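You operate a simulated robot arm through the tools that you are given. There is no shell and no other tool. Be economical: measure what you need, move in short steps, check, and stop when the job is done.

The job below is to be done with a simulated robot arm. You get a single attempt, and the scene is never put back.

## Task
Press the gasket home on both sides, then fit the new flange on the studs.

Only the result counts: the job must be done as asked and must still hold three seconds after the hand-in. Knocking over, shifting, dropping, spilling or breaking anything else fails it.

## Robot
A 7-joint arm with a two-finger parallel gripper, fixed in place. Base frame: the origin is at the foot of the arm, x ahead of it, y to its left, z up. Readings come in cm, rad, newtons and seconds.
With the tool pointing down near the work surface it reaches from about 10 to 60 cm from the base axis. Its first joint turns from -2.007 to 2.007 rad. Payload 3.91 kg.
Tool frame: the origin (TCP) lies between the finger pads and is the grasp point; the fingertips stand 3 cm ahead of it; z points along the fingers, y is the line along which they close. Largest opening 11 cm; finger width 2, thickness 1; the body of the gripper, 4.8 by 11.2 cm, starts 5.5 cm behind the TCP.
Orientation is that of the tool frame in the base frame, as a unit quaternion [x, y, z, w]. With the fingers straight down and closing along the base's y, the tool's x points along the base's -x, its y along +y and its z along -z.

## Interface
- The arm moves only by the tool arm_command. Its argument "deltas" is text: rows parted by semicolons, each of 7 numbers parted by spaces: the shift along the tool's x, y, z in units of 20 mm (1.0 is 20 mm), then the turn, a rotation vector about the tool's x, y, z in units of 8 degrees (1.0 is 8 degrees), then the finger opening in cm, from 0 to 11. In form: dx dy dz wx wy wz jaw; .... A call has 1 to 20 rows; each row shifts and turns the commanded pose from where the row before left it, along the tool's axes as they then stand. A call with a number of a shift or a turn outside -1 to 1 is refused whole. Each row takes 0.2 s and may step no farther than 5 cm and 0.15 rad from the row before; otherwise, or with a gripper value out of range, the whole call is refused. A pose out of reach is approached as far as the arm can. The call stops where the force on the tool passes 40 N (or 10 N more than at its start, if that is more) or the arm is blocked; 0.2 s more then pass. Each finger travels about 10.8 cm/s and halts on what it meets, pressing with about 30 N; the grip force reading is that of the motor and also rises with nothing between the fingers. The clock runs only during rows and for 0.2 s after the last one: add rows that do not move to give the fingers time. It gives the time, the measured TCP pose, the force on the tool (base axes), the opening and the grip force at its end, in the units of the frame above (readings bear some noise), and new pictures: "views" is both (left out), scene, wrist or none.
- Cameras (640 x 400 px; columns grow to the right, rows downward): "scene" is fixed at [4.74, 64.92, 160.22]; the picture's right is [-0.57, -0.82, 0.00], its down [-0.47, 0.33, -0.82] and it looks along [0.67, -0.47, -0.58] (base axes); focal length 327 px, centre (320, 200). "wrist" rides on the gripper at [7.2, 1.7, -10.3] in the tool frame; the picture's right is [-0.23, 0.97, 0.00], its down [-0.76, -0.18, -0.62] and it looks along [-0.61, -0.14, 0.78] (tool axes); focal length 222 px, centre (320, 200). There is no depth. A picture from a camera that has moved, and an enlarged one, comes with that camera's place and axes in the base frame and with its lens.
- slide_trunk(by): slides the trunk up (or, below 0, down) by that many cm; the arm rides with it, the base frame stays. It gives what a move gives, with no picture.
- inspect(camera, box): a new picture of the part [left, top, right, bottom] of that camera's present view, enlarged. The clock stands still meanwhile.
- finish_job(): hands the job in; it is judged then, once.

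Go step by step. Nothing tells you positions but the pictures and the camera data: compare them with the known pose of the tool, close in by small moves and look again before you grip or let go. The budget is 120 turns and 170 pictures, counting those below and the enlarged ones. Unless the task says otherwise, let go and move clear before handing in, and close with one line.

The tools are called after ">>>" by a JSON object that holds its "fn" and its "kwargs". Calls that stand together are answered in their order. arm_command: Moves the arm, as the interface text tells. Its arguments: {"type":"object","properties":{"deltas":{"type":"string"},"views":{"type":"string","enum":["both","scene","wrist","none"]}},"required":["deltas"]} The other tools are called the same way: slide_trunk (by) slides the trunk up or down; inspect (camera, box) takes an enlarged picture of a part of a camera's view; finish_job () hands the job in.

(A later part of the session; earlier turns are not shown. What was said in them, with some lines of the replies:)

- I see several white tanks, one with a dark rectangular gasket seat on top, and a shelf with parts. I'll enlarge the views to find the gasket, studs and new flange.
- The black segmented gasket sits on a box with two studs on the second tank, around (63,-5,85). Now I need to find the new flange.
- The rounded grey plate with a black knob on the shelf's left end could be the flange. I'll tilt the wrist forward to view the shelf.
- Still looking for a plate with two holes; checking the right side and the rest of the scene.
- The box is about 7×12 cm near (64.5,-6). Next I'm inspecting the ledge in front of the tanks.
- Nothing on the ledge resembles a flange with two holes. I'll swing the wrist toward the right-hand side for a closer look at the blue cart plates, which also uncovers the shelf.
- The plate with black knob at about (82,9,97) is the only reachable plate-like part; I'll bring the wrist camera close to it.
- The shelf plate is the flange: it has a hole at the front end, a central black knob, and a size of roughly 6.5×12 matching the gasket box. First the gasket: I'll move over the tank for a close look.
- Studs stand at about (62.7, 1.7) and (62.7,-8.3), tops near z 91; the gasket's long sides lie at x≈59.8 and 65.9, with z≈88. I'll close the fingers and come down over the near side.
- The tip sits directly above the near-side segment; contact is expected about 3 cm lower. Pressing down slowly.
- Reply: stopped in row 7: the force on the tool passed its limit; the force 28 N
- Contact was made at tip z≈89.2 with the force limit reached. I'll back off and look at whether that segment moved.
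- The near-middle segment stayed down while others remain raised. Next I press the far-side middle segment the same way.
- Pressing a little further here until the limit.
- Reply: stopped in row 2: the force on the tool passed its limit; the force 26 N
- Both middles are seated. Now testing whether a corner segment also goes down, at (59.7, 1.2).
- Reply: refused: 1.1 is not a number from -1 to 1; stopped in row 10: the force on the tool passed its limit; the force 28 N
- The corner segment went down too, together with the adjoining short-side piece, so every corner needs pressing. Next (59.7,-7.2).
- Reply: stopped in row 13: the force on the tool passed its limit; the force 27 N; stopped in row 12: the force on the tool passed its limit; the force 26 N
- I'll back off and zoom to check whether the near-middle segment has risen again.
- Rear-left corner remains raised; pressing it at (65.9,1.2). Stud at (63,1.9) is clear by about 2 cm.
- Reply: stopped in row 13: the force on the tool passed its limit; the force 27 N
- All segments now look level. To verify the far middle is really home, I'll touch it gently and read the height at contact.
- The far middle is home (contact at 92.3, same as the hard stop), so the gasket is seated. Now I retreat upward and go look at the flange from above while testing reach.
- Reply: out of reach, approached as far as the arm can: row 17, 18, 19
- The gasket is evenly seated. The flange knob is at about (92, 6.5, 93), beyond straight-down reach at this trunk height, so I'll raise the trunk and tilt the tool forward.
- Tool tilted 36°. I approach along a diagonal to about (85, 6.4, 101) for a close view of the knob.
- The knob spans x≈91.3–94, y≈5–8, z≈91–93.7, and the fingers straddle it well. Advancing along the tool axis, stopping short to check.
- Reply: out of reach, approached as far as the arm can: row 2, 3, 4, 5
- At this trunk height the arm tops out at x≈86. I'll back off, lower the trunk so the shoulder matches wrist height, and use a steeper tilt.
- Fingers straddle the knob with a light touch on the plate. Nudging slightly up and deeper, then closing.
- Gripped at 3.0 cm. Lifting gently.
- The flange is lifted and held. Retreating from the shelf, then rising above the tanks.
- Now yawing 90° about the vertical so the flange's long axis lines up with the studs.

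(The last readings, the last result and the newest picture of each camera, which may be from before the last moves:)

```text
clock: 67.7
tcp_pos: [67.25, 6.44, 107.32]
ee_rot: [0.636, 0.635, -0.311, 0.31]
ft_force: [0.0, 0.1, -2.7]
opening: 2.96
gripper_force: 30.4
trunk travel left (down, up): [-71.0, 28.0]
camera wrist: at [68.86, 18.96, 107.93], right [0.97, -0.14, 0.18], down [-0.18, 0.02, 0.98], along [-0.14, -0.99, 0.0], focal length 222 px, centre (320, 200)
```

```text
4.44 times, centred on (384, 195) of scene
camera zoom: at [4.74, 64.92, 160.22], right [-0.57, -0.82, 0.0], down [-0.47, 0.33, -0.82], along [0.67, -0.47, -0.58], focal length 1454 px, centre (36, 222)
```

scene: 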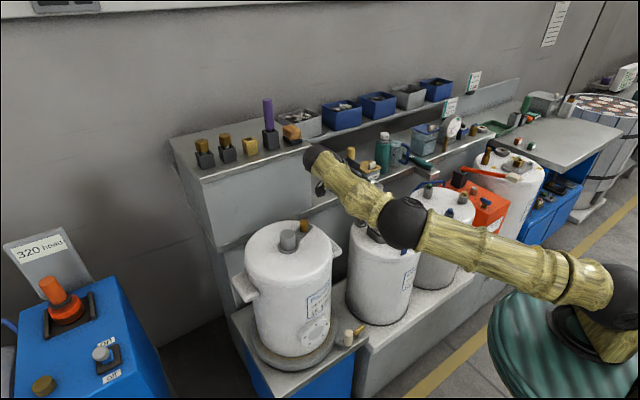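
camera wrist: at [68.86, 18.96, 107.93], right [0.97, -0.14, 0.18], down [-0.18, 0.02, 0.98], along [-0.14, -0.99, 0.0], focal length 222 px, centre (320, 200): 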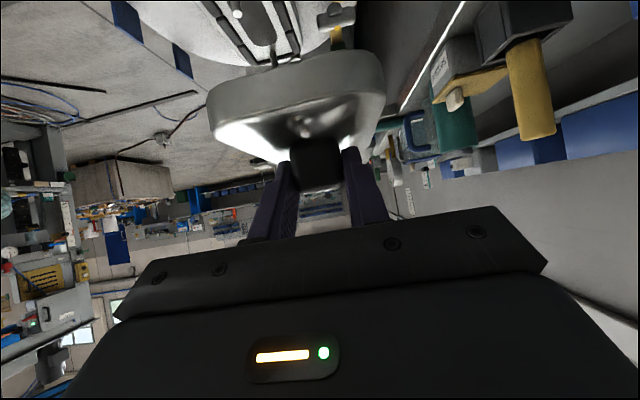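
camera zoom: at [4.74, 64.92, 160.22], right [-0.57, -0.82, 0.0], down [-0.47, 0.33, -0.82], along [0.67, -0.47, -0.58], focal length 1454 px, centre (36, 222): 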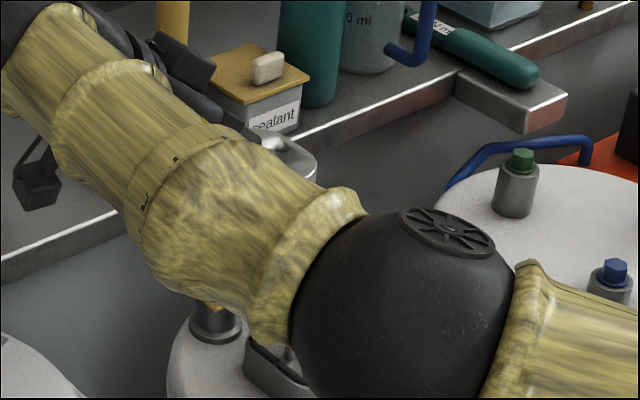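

The forearm now blocks the scene camera. Approaching from the other side (+y pointing) will leave the view clear, so I'll rotate back through 180°.

>>> {"fn": "arm_command", "kwargs": {"deltas": "0 0 0 -0.788 0 -0.616 1;0 0 0 -0.788 0 -0.616 1;0 0 0 -0.788 0 -0.616 1;0 0 0 -0.788 0 -0.616 1;0 0 0 -0.788 0 -0.616 1;0 0 0 -0.788 0 -0.616 1;0 0 0 -0.788 0 -0.616 1;0 0 0 -0.788 0 -0.616 1;0 0 0 -0.788 0 -0.616 1;0 0 0 -0.788 0 -0.616 1;0 0 0 -0.788 0 -0.616 1;0 0 0 -0.197 0 -0.154 1;0 0 0 0 0 0 1", "views": "none"}}

>>> {"fn": "arm_command", "kwargs": {"deltas": "0 0 0 -0.788 0 -0.616 1;0 0 0 -0.788 0 -0.616 1;0 0 0 -0.788 0 -0.616 1;0 0 0 -0.788 0 -0.616 1;0 0 0 -0.788 0 -0.616 1;0 0 0 -0.788 0 -0.616 1;0 0 0 -0.788 0 -0.616 1;0 0 0 -0.788 0 -0.616 1;0 0 0 -0.788 0 -0.616 1;0 0 0 -0.788 0 -0.616 1;0 0 0 -0.788 0 -0.616 1;0 0 0 -0.197 0 -0.154 1;0 0 0 0 0 0 1", "views": "both"}}

>>> {"fn": "inspect", "kwargs": {"camera": "scene", "box": [320, 150, 448, 240]}}

```text
clock: 70.5
tcp_pos: [67.25, 6.44, 107.34]
ee_rot: [-0.001, 0.899, -0.001, 0.438]
ft_force: [0.0, -0.2, -2.0]
opening: 2.97
gripper_force: 30.1
trunk travel left (down, up): [-71.0, 28.0]
```

```text
clock: 73.3
tcp_pos: [67.22, 6.42, 107.42]
ee_rot: [-0.636, 0.636, 0.31, 0.309]
ft_force: [0.6, -0.2, -1.9]
opening: 2.98
gripper_force: 30.4
trunk travel left (down, up): [-71.0, 28.0]
camera wrist: at [65.47, -6.25, 108.05], right [-0.97, 0.14, 0.18], down [0.18, -0.02, 0.98], along [0.14, 0.99, -0.01], focal length 222 px, centre (320, 200)
```

scene: 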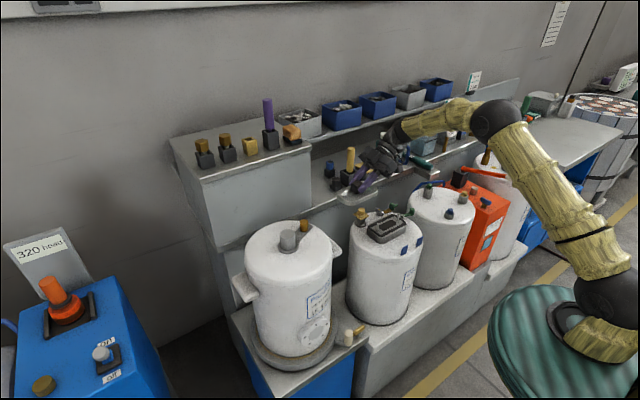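
wrist: 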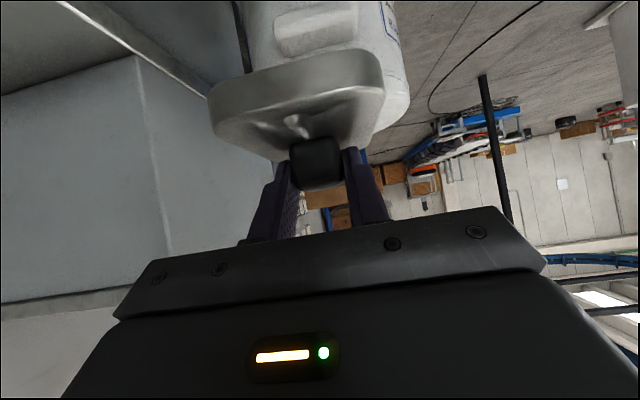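

```text
4.44 times, centred on (384, 195) of scene
camera zoom: at [4.74, 64.92, 160.22], right [-0.57, -0.82, 0.0], down [-0.47, 0.33, -0.82], along [0.67, -0.47, -0.58], focal length 1454 px, centre (36, 222)
```

zoom: 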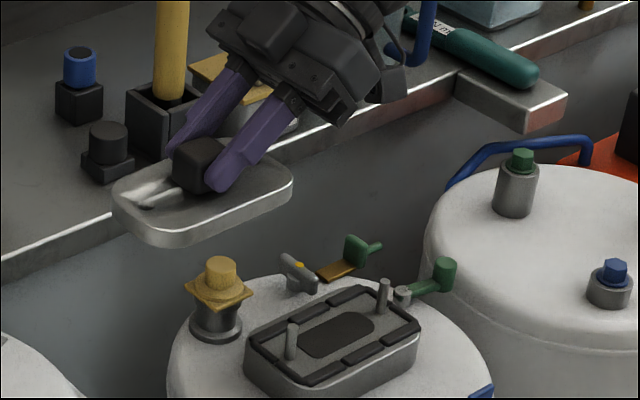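

Clear view now, flange level. Moving it over the studs at a safe height.

>>> {"fn": "arm_command", "kwargs": {"deltas": "0.909 0.325 -0.432 0 0 0 1;0.909 0.325 -0.432 0 0 0 1;0.909 0.325 -0.432 0 0 0 1;0.909 0.325 -0.432 0 0 0 1;0.909 0.325 -0.432 0 0 0 1;0.909 0.325 -0.432 0 0 0 1;0 0 0 0 0 0 1", "views": "wrist"}}

>>> {"fn": "inspect", "kwargs": {"camera": "scene", "box": [350, 175, 430, 235]}}

>>> {"fn": "inspect", "kwargs": {"camera": "wrist", "box": [180, 20, 420, 200]}}

```text
clock: 74.9
tcp_pos: [63.29, -4.46, 101.9]
ee_rot: [-0.636, 0.636, 0.309, 0.309]
ft_force: [-0.2, -0.7, -2.4]
opening: 2.98
gripper_force: 30.5
trunk travel left (down, up): [-71.0, 28.0]
camera wrist: at [61.55, -17.1, 102.55], right [-0.97, 0.14, 0.18], down [0.18, -0.02, 0.98], along [0.14, 0.99, -0.01], focal length 222 px, centre (320, 200)
```

wrist: 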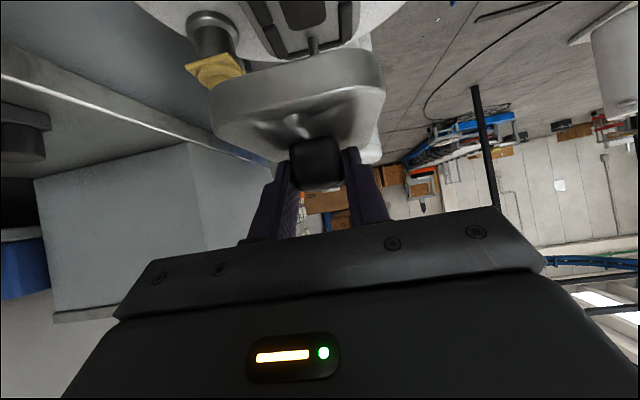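

```text
6.67 times, centred on (390, 205) of scene
camera zoom: at [4.74, 64.92, 160.22], right [-0.57, -0.82, 0.0], down [-0.47, 0.33, -0.82], along [0.67, -0.47, -0.58], focal length 2182 px, centre (-147, 167)
```

zoom: 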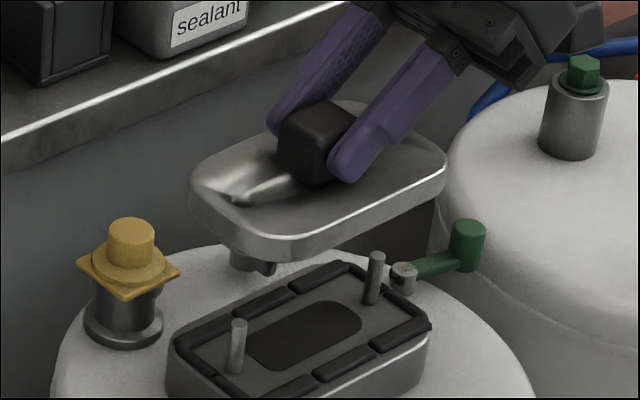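

```text
2.22 times, centred on (300, 110) of wrist
camera zoom: at [61.55, -17.1, 102.55], right [-0.97, 0.14, 0.18], down [0.18, -0.02, 0.98], along [0.14, 0.99, -0.01], focal length 494 px, centre (364, 400)
```

zoom: 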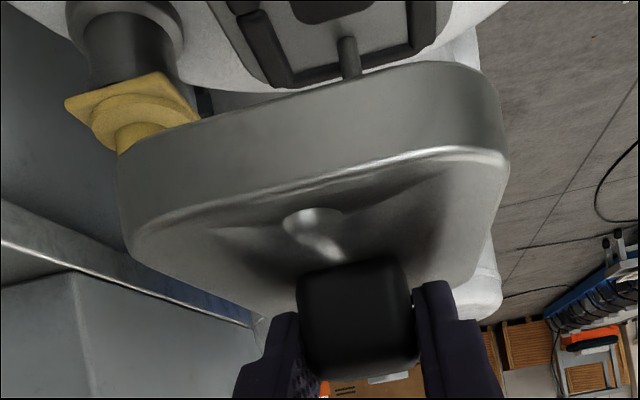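

Studs triangulate to about (62.3, 1.75) and (62.3,-7.65), tops at 92.2; the flange needs about -0.85 in x. Shifting and lowering to just above the studs.

>>> {"fn": "arm_command", "kwargs": {"deltas": "0.69 0.2125 0.54 0 0 0 1;0.69 0.2125 0.54 0 0 0 1;0 0 0 0 0 0 1", "views": "none"}}

>>> {"fn": "inspect", "kwargs": {"camera": "scene", "box": [364, 190, 412, 230]}}

>>> {"fn": "inspect", "kwargs": {"camera": "wrist", "box": [220, 20, 400, 155]}}

```text
clock: 75.7
tcp_pos: [62.4, -4.4, 98.48]
ee_rot: [0.636, -0.636, -0.309, -0.308]
ft_force: [0.2, 0.0, -2.8]
opening: 2.99
gripper_force: 29.9
trunk travel left (down, up): [-71.0, 28.0]
```

```text
10.00 times, centred on (388, 210) of scene
camera zoom: at [4.74, 64.92, 160.22], right [-0.57, -0.82, 0.0], down [-0.47, 0.33, -0.82], along [0.67, -0.47, -0.58], focal length 3272 px, centre (-360, 100)
```

zoom: 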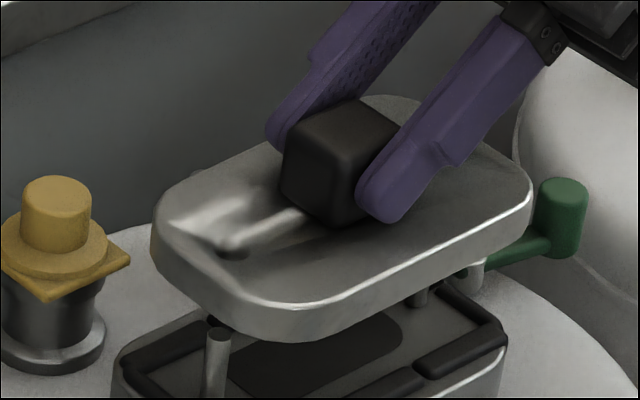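

```text
2.96 times, centred on (310, 88) of wrist
camera zoom: at [60.72, -17.08, 99.13], right [-0.97, 0.14, 0.18], down [0.18, -0.02, 0.98], along [0.14, 0.99, -0.01], focal length 658 px, centre (350, 533)
```

zoom: 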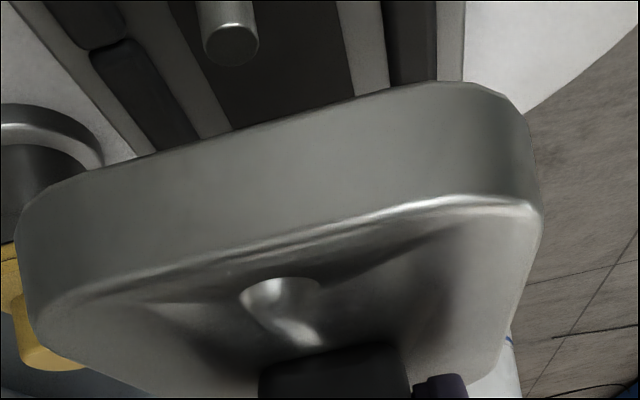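

Hole and stud estimates now agree within about 2–3 mm. I'll shift +0.15 in y and lower slowly, watching force.

>>> {"fn": "arm_command", "kwargs": {"deltas": "-0.046 -0.025 0.06 0 0 0 1;0.158 0 0.123 0 0 0 1;0.158 0 0.123 0 0 0 1;0.158 0 0.123 0 0 0 1;0.158 0 0.123 0 0 0 1;0 0 0 0 0 0 1", "views": "none"}}

>>> {"fn": "inspect", "kwargs": {"camera": "scene", "box": [364, 190, 412, 230]}}

>>> {"fn": "inspect", "kwargs": {"camera": "wrist", "box": [220, 20, 400, 155]}}

```text
clock: 77.1
tcp_pos: [62.48, -4.25, 96.79]
ee_rot: [-0.636, 0.636, 0.309, 0.308]
ft_force: [-0.2, -0.4, -2.2]
opening: 2.97
gripper_force: 29.4
trunk travel left (down, up): [-71.0, 28.0]
```

```text
10.00 times, centred on (388, 210) of scene
camera zoom: at [4.74, 64.92, 160.22], right [-0.57, -0.82, 0.0], down [-0.47, 0.33, -0.82], along [0.67, -0.47, -0.58], focal length 3272 px, centre (-360, 100)
```

zoom: 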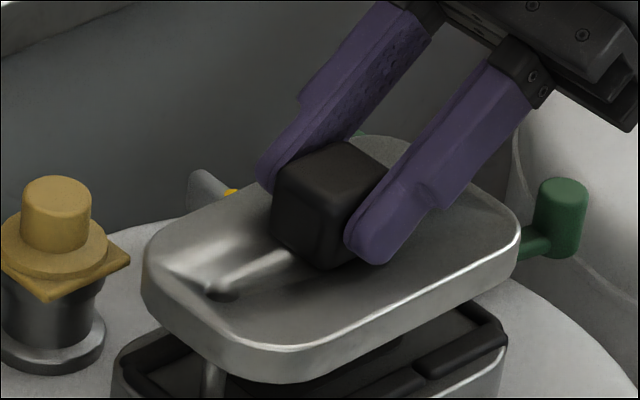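

```text
2.96 times, centred on (310, 88) of wrist
camera zoom: at [60.77, -16.92, 97.46], right [-0.97, 0.14, 0.18], down [0.18, -0.02, 0.98], along [0.14, 0.99, -0.01], focal length 658 px, centre (350, 533)
```

zoom: 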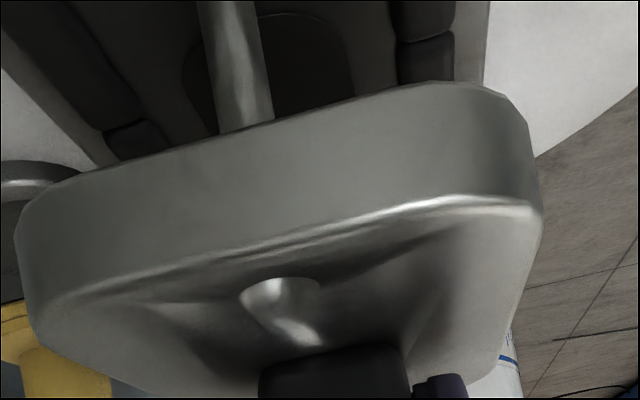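

In both views the holes line up with the stud axes. Continuing straight down.

>>> {"fn": "arm_command", "kwargs": {"deltas": "0.158 0 0.123 0 0 0 1;0.158 0 0.123 0 0 0 1;0.158 0 0.123 0 0 0 1;0 0 0 0 0 0 1", "views": "none"}}

>>> {"fn": "inspect", "kwargs": {"camera": "scene", "box": [364, 195, 412, 235]}}

>>> {"fn": "inspect", "kwargs": {"camera": "wrist", "box": [220, 20, 400, 155]}}

```text
clock: 78.1
tcp_pos: [62.38, -4.24, 95.67]
ee_rot: [-0.636, 0.637, 0.309, 0.309]
ft_force: [-0.6, 0.0, -2.0]
opening: 2.98
gripper_force: 30.3
trunk travel left (down, up): [-71.0, 28.0]
```

```text
10.00 times, centred on (388, 215) of scene
camera zoom: at [4.74, 64.92, 160.22], right [-0.57, -0.82, 0.0], down [-0.47, 0.33, -0.82], along [0.67, -0.47, -0.58], focal length 3272 px, centre (-360, 50)
```

zoom: 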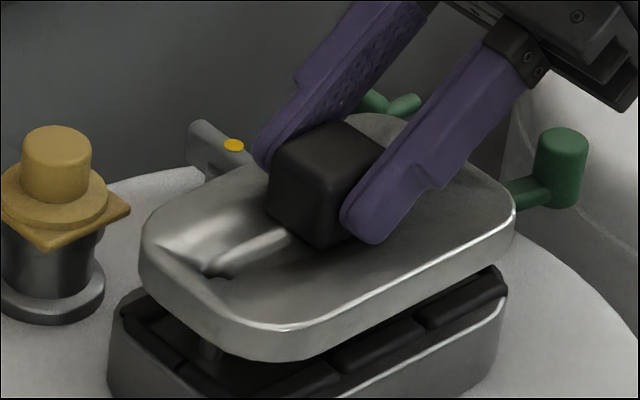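

```text
2.96 times, centred on (310, 88) of wrist
camera zoom: at [60.74, -16.92, 96.27], right [-0.97, 0.14, 0.18], down [0.18, -0.02, 0.98], along [0.14, 0.99, -0.01], focal length 658 px, centre (350, 533)
```

zoom: 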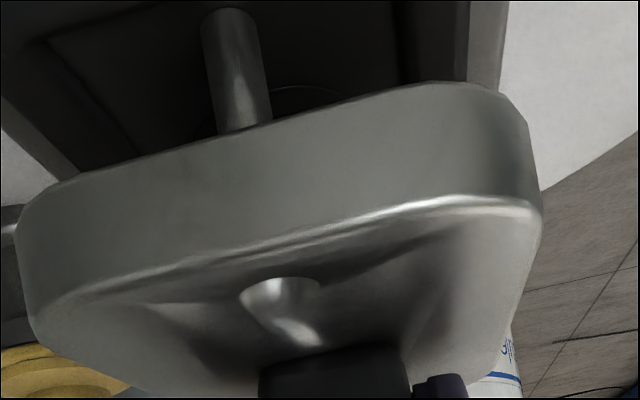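

>>> {"fn": "arm_command", "kwargs": {"deltas": "0.158 0 0.123 0 0 0 1;0.158 0 0.123 0 0 0 1;0 0 0 0 0 0 1", "views": "none"}}

>>> {"fn": "inspect", "kwargs": {"camera": "scene", "box": [364, 195, 412, 235]}}

>>> {"fn": "inspect", "kwargs": {"camera": "wrist", "box": [220, 20, 400, 155]}}

```text
clock: 78.9
tcp_pos: [62.43, -4.15, 94.81]
ee_rot: [0.636, -0.636, -0.31, -0.308]
ft_force: [-0.2, -0.9, -3.0]
opening: 2.99
gripper_force: 29.8
trunk travel left (down, up): [-71.0, 28.0]
```

```text
10.00 times, centred on (388, 215) of scene
camera zoom: at [4.74, 64.92, 160.22], right [-0.57, -0.82, 0.0], down [-0.47, 0.33, -0.82], along [0.67, -0.47, -0.58], focal length 3272 px, centre (-360, 50)
```

zoom: 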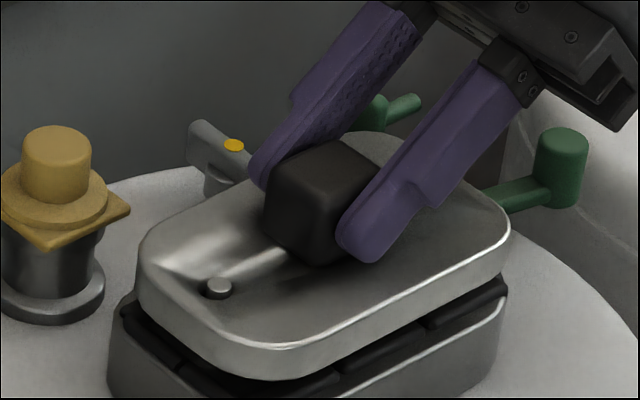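

```text
2.96 times, centred on (310, 88) of wrist
camera zoom: at [60.79, -16.91, 95.46], right [-0.97, 0.14, 0.18], down [0.18, -0.02, 0.98], along [0.14, 0.99, -0.01], focal length 658 px, centre (350, 533)
```

zoom: 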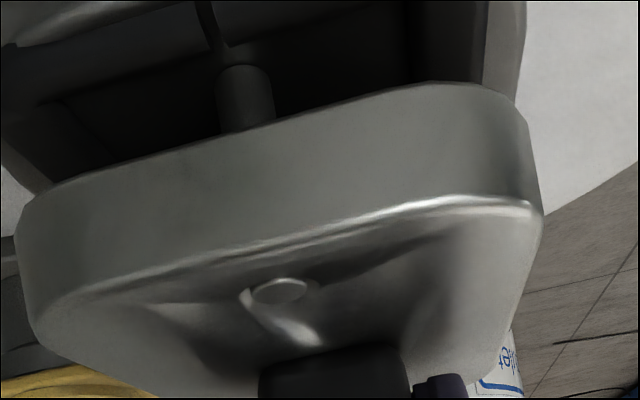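

Both studs are coming through the holes. Lowering until the flange seats.

>>> {"fn": "arm_command", "kwargs": {"deltas": "0.158 0 0.123 0 0 0 1;0.158 0 0.123 0 0 0 1;0.079 0 0.062 0 0 0 1;0.079 0 0.062 0 0 0 1;0 0 0 0 0 0 1", "views": "none"}}

>>> {"fn": "inspect", "kwargs": {"camera": "scene", "box": [364, 195, 412, 235]}}

```text
clock: 80.1
tcp_pos: [62.44, -4.24, 93.77]
ee_rot: [0.636, -0.635, -0.308, -0.31]
ft_force: [1.4, -3.5, 13.1]
opening: 2.98
gripper_force: 30.0
trunk travel left (down, up): [-71.0, 28.0]
```

```text
10.00 times, centred on (388, 215) of scene
camera zoom: at [4.74, 64.92, 160.22], right [-0.57, -0.82, 0.0], down [-0.47, 0.33, -0.82], along [0.67, -0.47, -0.58], focal length 3272 px, centre (-360, 50)
```

zoom: 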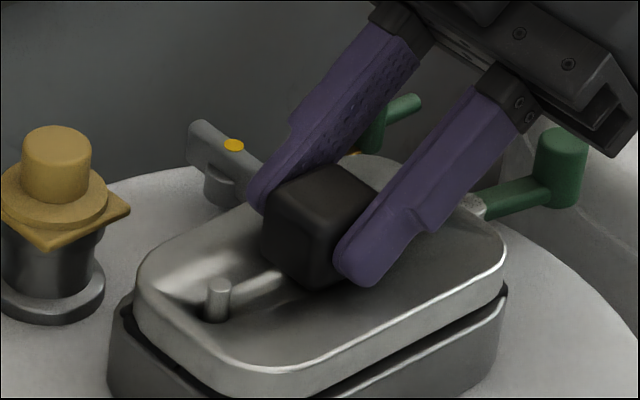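

Contact felt at the expected height. A slight extra press to confirm it is seated.

>>> {"fn": "arm_command", "kwargs": {"deltas": "0.06 0 0.047 0 0 0 1;0.06 0 0.047 0 0 0 1;0 0 0 0 0 0 1", "views": "none"}}

>>> {"fn": "inspect", "kwargs": {"camera": "scene", "box": [364, 195, 412, 235]}}

>>> {"fn": "inspect", "kwargs": {"camera": "wrist", "box": [220, 20, 400, 155]}}

```text
clock: 80.9
tcp_pos: [62.43, -4.15, 93.46]
ee_rot: [0.637, -0.635, -0.309, -0.31]
ft_force: [8.1, -2.3, 26.0]
opening: 2.98
gripper_force: 30.2
trunk travel left (down, up): [-71.0, 28.0]
```

```text
10.00 times, centred on (388, 215) of scene
camera zoom: at [4.74, 64.92, 160.22], right [-0.57, -0.82, 0.0], down [-0.47, 0.33, -0.82], along [0.67, -0.47, -0.58], focal length 3272 px, centre (-360, 50)
```

zoom: 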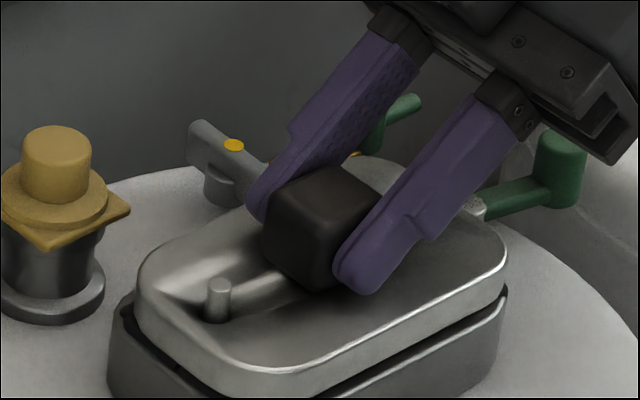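

```text
2.96 times, centred on (310, 88) of wrist
camera zoom: at [60.72, -16.94, 94.13], right [-0.97, 0.14, 0.18], down [0.17, -0.02, 0.98], along [0.14, 0.99, -0.01], focal length 658 px, centre (350, 533)
```

zoom: 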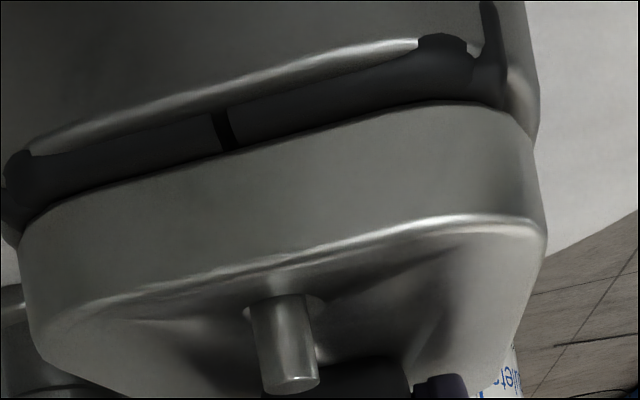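

Seated flush on the gasket with both studs through. Relieving pressure, opening, then withdrawing along the finger axis.

>>> {"fn": "arm_command", "kwargs": {"deltas": "-0.1 0 -0.08 0 0 0 1;0 0 0 0 0 0 1;0 0 0 0 0 0 3.5;0 0 0 0 0 0 5;0 0 0 0 0 0 5;0 0 0 0 0 0 5", "views": "none"}}

>>> {"fn": "arm_command", "kwargs": {"deltas": "0 0 -0.5 0 0 0 5;0 0 -0.5 0 0 0 5;0 0 -0.5 0 0 0 5;0 0 -1 0 0 0 5;-0.788 0 -0.616 0 0 0 5;-0.788 0 -0.616 0 0 0 5;-0.788 0 -0.616 0 0 0 5;-0.788 0 -0.616 0 0 0 5;0 0 0 0 0 0 5", "views": "both"}}

>>> {"fn": "inspect", "kwargs": {"camera": "scene", "box": [354, 190, 434, 240]}}

```text
clock: 82.3
tcp_pos: [62.51, -4.34, 93.55]
ee_rot: [-0.636, 0.636, 0.309, 0.308]
ft_force: [0.1, -0.1, 0.8]
opening: 4.98
gripper_force: 0.0
trunk travel left (down, up): [-71.0, 28.0]
```

```text
clock: 84.3
tcp_pos: [62.47, -8.17, 104.63]
ee_rot: [-0.636, 0.636, 0.309, 0.309]
ft_force: [0.7, 0.3, 0.7]
opening: 5.02
gripper_force: 0.0
trunk travel left (down, up): [-71.0, 28.0]
camera wrist: at [60.74, -20.84, 105.32], right [-0.97, 0.14, 0.18], down [0.18, -0.02, 0.98], along [0.14, 0.99, -0.01], focal length 222 px, centre (320, 200)
```

scene: 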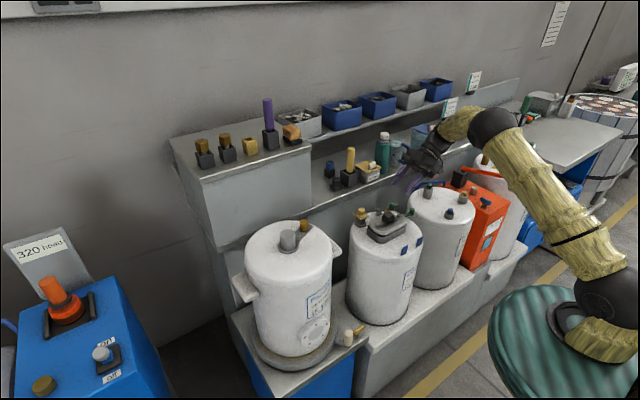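
wrist: 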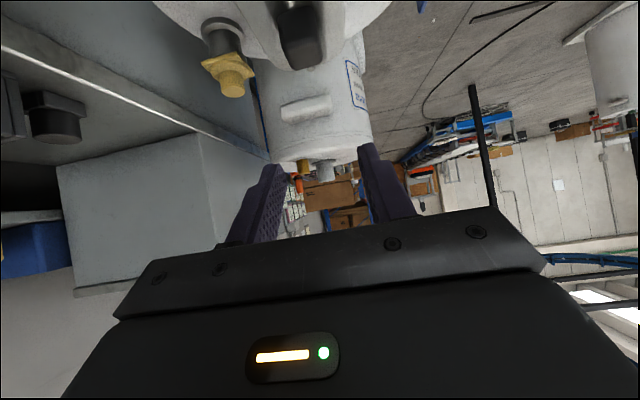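

```text
8.00 times, centred on (394, 215) of scene
camera zoom: at [4.74, 64.92, 160.22], right [-0.57, -0.82, 0.0], down [-0.47, 0.33, -0.82], along [0.67, -0.47, -0.58], focal length 2618 px, centre (-272, 80)
```

zoom: 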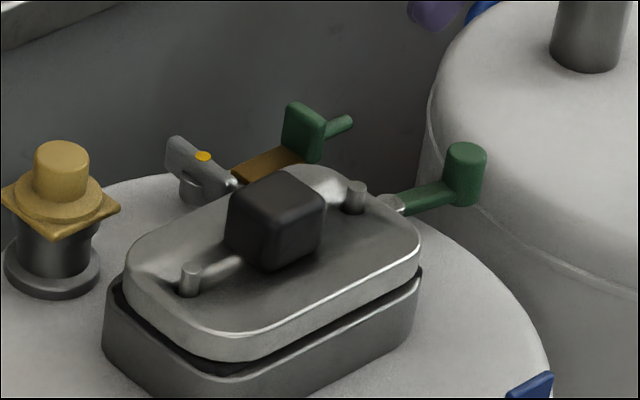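

The flange sits level on the gasket with both studs through the holes, and the hand is clear. Handing in.

>>> {"fn": "finish_job", "kwargs": {}}

```text
The job is handed in.
```

The gasket is pressed home along both long sides and at the corners. The new flange is seated flush on it with both studs through the holes, and the gripper has let go and moved clear.
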